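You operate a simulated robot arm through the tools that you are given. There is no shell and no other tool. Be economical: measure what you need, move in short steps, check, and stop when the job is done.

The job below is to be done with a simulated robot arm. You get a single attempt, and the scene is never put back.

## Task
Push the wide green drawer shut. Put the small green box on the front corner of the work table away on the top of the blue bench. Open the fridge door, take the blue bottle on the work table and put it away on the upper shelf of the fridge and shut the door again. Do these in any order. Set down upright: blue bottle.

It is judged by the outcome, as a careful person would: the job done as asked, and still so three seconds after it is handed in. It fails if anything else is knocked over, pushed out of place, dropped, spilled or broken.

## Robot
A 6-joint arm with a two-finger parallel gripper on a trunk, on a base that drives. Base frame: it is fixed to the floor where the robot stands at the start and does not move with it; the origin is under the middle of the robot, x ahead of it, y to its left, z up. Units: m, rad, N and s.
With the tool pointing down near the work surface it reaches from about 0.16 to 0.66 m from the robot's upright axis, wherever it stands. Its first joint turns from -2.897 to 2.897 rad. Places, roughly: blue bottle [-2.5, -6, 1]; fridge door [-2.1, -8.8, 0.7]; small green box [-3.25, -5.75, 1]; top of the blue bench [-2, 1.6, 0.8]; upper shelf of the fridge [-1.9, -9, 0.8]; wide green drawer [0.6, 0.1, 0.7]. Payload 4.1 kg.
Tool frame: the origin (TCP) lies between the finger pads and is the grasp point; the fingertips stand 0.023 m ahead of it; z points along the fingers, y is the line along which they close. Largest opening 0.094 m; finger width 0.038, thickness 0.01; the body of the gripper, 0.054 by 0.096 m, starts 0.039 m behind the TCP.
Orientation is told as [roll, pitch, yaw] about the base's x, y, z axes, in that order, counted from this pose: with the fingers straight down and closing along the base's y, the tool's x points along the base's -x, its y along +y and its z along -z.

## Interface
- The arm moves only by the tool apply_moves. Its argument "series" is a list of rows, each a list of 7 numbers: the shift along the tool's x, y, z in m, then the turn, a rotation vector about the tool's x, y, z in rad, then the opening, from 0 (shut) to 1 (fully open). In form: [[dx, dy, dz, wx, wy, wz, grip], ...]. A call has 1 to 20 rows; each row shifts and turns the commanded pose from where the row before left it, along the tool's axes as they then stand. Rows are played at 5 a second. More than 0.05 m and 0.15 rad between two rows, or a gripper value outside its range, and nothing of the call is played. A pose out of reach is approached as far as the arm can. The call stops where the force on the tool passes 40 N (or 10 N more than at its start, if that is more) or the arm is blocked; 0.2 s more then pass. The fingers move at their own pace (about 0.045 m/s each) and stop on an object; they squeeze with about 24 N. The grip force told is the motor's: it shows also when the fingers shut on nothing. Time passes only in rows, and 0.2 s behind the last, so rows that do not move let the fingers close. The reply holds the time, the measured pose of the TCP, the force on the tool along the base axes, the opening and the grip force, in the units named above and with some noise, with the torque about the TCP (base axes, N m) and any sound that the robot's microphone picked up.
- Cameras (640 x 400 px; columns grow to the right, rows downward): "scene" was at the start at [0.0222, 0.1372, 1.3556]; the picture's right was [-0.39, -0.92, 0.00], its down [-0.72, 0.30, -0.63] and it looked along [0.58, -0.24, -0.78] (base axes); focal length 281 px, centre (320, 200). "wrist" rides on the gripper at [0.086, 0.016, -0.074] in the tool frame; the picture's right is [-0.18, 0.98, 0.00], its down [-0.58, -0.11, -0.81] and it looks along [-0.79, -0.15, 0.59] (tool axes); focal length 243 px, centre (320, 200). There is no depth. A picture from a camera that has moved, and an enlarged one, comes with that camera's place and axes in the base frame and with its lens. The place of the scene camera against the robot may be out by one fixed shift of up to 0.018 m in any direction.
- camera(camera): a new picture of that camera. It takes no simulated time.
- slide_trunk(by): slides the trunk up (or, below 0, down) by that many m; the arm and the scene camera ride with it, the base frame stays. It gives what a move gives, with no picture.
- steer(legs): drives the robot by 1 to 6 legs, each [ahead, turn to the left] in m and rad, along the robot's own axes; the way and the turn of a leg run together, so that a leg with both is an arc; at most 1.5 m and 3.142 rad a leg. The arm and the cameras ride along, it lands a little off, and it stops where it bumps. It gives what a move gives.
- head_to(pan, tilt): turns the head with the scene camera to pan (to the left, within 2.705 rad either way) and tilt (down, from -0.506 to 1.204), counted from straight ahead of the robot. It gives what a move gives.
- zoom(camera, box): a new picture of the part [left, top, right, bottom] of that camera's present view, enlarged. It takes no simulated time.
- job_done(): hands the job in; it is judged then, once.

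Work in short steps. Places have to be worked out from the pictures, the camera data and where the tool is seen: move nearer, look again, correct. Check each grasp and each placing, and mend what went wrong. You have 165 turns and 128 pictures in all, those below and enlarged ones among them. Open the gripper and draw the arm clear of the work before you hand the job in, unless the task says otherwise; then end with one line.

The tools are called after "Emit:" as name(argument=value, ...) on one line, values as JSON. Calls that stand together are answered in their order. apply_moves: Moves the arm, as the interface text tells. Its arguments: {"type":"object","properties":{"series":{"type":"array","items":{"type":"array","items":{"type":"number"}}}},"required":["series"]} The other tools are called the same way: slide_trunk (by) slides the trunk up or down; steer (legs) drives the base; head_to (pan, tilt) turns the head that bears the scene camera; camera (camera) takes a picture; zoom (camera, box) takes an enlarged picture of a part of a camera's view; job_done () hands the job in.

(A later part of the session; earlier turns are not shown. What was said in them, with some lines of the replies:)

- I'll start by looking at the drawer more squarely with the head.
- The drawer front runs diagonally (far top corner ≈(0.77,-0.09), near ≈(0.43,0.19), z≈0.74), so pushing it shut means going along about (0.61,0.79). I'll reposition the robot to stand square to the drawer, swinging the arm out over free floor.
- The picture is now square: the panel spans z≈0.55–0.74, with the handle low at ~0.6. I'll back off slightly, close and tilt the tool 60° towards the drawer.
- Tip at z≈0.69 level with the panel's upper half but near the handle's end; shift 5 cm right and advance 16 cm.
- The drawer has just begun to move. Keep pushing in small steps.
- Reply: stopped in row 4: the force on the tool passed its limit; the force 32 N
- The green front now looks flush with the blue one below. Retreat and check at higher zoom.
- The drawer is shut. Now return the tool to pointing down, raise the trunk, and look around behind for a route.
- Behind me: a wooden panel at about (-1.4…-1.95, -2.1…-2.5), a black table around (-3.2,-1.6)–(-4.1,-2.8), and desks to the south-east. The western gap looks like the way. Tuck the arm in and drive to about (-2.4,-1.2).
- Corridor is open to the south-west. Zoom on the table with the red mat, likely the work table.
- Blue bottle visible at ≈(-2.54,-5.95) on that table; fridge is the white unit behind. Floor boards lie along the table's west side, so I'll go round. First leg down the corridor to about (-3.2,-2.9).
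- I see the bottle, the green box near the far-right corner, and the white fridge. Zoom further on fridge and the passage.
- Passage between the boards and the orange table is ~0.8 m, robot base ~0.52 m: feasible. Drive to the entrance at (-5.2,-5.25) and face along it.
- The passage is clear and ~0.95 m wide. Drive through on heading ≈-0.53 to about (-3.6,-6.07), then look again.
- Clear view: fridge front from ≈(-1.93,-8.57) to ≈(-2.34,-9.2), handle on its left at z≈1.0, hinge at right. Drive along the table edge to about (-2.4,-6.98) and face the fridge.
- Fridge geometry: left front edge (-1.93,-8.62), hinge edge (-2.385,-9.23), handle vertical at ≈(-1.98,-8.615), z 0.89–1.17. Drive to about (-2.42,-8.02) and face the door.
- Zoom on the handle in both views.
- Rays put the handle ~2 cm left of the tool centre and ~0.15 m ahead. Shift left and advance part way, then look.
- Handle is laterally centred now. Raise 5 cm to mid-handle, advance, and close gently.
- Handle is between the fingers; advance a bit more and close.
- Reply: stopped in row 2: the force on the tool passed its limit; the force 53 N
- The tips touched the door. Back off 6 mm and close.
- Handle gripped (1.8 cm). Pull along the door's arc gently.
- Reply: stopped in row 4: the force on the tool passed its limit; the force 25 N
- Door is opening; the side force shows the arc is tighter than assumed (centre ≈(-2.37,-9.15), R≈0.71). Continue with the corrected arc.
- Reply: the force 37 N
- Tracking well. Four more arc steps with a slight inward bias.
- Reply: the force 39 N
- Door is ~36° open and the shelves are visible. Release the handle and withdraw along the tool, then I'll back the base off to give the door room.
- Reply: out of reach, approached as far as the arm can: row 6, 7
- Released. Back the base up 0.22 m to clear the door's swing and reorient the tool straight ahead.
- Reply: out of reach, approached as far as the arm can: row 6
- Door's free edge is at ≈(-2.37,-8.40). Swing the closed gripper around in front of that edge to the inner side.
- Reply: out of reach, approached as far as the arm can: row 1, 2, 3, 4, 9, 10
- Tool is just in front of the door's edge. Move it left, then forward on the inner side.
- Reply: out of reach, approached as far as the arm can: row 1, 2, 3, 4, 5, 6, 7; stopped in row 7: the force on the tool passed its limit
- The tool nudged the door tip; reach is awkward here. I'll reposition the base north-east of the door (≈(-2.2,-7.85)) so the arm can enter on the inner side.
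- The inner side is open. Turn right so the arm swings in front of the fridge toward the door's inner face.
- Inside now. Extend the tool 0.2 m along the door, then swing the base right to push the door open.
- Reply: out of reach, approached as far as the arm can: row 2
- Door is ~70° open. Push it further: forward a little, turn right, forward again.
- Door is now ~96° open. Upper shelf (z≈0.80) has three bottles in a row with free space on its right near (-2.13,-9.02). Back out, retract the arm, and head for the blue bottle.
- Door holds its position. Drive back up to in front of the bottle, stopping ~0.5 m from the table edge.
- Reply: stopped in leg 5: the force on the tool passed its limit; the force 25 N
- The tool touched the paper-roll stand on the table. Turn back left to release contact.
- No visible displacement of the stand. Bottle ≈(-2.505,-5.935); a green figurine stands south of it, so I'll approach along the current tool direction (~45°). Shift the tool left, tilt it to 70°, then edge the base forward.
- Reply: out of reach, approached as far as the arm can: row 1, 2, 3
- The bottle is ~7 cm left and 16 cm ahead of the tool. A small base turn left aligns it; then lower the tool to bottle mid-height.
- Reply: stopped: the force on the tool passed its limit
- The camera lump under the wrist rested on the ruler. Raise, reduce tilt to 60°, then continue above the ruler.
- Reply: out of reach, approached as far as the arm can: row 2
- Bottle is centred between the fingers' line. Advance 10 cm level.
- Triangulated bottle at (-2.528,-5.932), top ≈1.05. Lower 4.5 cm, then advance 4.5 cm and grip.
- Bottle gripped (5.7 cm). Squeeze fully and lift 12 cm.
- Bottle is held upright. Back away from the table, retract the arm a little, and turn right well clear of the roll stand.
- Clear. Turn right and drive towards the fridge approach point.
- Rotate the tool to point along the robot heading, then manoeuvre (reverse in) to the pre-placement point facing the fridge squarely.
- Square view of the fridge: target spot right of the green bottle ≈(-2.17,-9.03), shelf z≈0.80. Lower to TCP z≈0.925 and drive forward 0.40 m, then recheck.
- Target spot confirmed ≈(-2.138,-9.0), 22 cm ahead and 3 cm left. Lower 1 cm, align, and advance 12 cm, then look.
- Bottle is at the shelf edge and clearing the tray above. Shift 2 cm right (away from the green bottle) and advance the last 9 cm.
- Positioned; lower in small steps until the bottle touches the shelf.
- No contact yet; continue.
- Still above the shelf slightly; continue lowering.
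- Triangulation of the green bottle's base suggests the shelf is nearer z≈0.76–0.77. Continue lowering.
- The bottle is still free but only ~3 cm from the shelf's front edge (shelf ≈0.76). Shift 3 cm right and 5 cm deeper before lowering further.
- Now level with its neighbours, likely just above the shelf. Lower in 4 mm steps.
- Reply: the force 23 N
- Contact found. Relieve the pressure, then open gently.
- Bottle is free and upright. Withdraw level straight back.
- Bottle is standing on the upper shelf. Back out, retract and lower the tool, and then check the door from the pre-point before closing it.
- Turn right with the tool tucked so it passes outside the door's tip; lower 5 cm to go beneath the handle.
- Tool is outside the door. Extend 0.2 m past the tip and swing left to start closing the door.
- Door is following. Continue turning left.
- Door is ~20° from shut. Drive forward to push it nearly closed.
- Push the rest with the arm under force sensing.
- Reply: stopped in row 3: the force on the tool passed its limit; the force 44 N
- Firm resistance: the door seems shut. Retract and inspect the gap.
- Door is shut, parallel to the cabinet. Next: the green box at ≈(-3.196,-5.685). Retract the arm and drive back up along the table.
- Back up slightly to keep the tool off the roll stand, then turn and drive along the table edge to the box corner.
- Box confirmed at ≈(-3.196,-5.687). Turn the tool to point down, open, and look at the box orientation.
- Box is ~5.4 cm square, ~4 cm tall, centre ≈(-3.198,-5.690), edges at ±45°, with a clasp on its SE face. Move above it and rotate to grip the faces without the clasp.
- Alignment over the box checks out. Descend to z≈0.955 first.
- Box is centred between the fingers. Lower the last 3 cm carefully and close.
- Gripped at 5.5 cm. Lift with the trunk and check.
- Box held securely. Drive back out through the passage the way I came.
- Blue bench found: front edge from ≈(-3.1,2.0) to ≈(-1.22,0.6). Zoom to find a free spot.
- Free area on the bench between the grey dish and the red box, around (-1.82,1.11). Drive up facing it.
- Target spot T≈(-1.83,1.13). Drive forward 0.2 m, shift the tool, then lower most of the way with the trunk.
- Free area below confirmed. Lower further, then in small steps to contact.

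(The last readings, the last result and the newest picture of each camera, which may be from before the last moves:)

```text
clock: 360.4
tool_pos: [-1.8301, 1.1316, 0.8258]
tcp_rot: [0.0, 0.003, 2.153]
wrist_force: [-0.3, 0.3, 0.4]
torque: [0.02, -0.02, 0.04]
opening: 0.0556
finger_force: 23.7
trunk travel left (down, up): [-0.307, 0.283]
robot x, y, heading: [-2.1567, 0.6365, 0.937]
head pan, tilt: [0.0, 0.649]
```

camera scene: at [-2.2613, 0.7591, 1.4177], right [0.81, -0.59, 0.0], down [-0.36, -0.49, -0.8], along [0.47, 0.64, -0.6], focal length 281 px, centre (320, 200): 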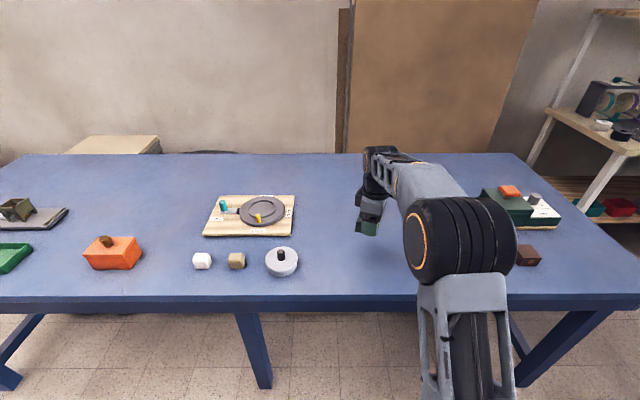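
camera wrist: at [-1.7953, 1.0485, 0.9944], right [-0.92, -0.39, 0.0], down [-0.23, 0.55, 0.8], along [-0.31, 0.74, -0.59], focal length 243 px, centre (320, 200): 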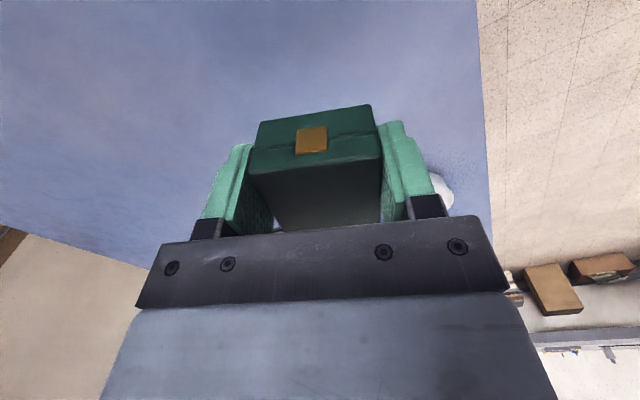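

Emit:
apply_moves(series=[[0, 0, 0.004, 0, 0, 0, 0], [0, 0, 0.004, 0, 0, 0, 0]])

Emit:
apply_moves(series=[[0, 0, 0.004, 0, 0, 0, 0], [0, 0, 0.004, 0, 0, 0, 0]])

Emit:
zoom(camera="scene", box=[330, 160, 430, 250])

```text
clock: 361.0
tool_pos: [-1.8301, 1.1305, 0.8174]
tcp_rot: [-0.003, 0.004, 2.154]
wrist_force: [0.0, -0.4, -0.5]
torque: [-0.01, 0.01, -0.01]
opening: 0.0556
finger_force: 23.3
trunk travel left (down, up): [-0.307, 0.283]
robot x, y, heading: [-2.1564, 0.6386, 0.94]
head pan, tilt: [0.0, 0.649]
```

```text
clock: 361.6
tool_pos: [-1.8289, 1.131, 0.8085]
tcp_rot: [-0.003, 0.002, 2.155]
wrist_force: [0.5, -0.6, -0.9]
torque: [0.01, -0.01, -0.03]
opening: 0.0554
finger_force: 24.1
trunk travel left (down, up): [-0.307, 0.283]
robot x, y, heading: [-2.1495, 0.6396, 0.941]
head pan, tilt: [0.0, 0.649]
```

```text
4.44 times, centred on (380, 205) of scene
camera zoom: at [-2.2613, 0.7591, 1.3576], right [0.81, -0.59, 0.0], down [-0.36, -0.49, -0.8], along [0.47, 0.64, -0.6], focal length 1249 px, centre (53, 178)
```

zoom: 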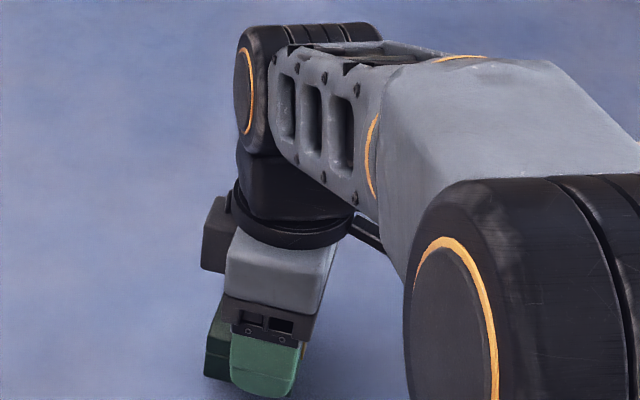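

Emit:
apply_moves(series=[[0, 0, 0.004, 0, 0, 0, 0], [0, 0, 0.004, 0, 0, 0, 0]])

Emit:
apply_moves(series=[[0, 0, 0.004, 0, 0, 0, 0], [0, 0, 0.004, 0, 0, 0, 0]])

Emit:
apply_moves(series=[[0, 0, 0.004, 0, 0, 0, 0], [0, 0, 0.004, 0, 0, 0, 0]])

```text
clock: 362.2
tool_pos: [-1.8287, 1.1307, 0.8021]
tcp_rot: [-0.002, 0.003, 2.154]
wrist_force: [1.0, -0.2, 0.0]
torque: [-0.02, 0.01, 0.01]
opening: 0.0555
finger_force: 23.5
trunk travel left (down, up): [-0.307, 0.283]
robot x, y, heading: [-2.1544, 0.6391, 0.94]
head pan, tilt: [0.0, 0.649]
```

```text
clock: 362.8
tool_pos: [-1.8294, 1.1311, 0.7939]
tcp_rot: [-0.002, 0.003, 2.154]
wrist_force: [-0.2, 0.1, -0.6]
torque: [-0.01, -0.02, 0.03]
opening: 0.0554
finger_force: 23.7
trunk travel left (down, up): [-0.307, 0.283]
robot x, y, heading: [-2.1542, 0.6398, 0.935]
head pan, tilt: [0.0, 0.649]
```

```text
clock: 363.4
tool_pos: [-1.8294, 1.1303, 0.79]
tcp_rot: [-0.008, 0.001, 2.154]
wrist_force: [-1.7, -1.3, 22.2]
torque: [-0.14, 0.25, 0.01]
opening: 0.0556
finger_force: 24.4
trunk travel left (down, up): [-0.307, 0.283]
robot x, y, heading: [-2.1543, 0.6392, 0.938]
head pan, tilt: [0.0, 0.649]
```

Contact at TCP z≈0.79 (bench top ≈0.76). Relieve 4 mm, open, and rise.

Emit:
apply_moves(series=[[0, 0, -0.004, 0, 0, 0, 0], [0, 0, 0, 0, 0, 0, 0.7], [0, 0, 0, 0, 0, 0, 0.9], [0, 0, 0, 0, 0, 0, 0.9], [0, 0, -0.03, 0, 0, 0, 0.9], [0, 0, -0.05, 0, 0, 0, 0.9], [0, 0, -0.05, 0, 0, 0, 0.9]])

Emit:
slide_trunk(by=0.2)

Emit:
steer(legs=[[-0.35, 0]])

Emit:
camera(camera="scene")

```text
clock: 365.0
tool_pos: [-1.8295, 1.1301, 0.9203]
tcp_rot: [-0.001, 0.004, 2.152]
wrist_force: [0.5, 0.3, 0.5]
torque: [0.0, 0.03, 0.02]
opening: 0.0848
finger_force: 0.1
trunk travel left (down, up): [-0.307, 0.283]
robot x, y, heading: [-2.1553, 0.6359, 0.937]
head pan, tilt: [0.0, 0.649]
```

```text
clock: 367.2
tool_pos: [-1.831, 1.1299, 1.1188]
tcp_rot: [-0.001, 0.002, 2.154]
wrist_force: [-0.4, 0.4, 0.3]
torque: [0.0, 0.01, 0.0]
opening: 0.0846
finger_force: 0.1
trunk travel left (down, up): [-0.507, 0.083]
robot x, y, heading: [-2.1517, 0.6421, 0.936]
head pan, tilt: [0.0, 0.649]
```

```text
clock: 369.4
tool_pos: [-2.0385, 0.8468, 1.1192]
tcp_rot: [0.0, 0.004, 2.158]
wrist_force: [0.0, -0.6, -0.1]
torque: [0.01, 0.0, 0.04]
opening: 0.0849
finger_force: 0.1
trunk travel left (down, up): [-0.507, 0.083]
robot x, y, heading: [-2.3595, 0.3603, 0.94]
head pan, tilt: [0.0, 0.649]
```

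```text
35 pictures are left
camera scene: at [-2.469, 0.4754, 1.5576], right [0.81, -0.59, 0.0], down [-0.36, -0.49, -0.8], along [0.47, 0.64, -0.6], focal length 281 px, centre (320, 200)
```

scene: 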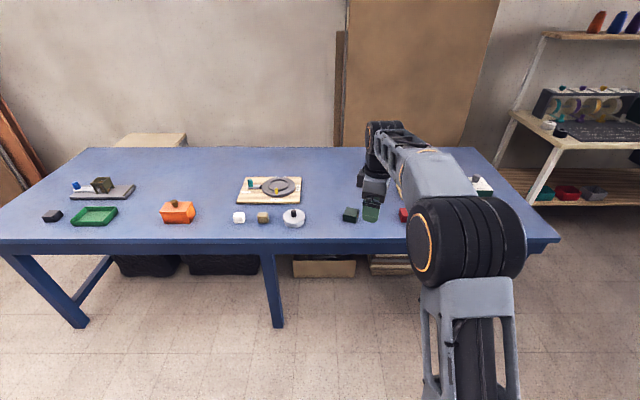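

The green box sits on the bench and nothing around it has moved. The arm is clear with the gripper open, the drawer and fridge door are shut, and the bottle is standing upright on the upper shelf. I'm handing in.

Emit:
job_done()

```text
The job is handed in.
```

I finished all three tasks and handed the job in: the green drawer is shut, the green box is on top of the blue bench, and the blue bottle is upright on the fridge's upper shelf with the door closed. On the way, the gripper lightly touched the paper-roll stand and the ruler on the work table; neither looked moved in later pictures.
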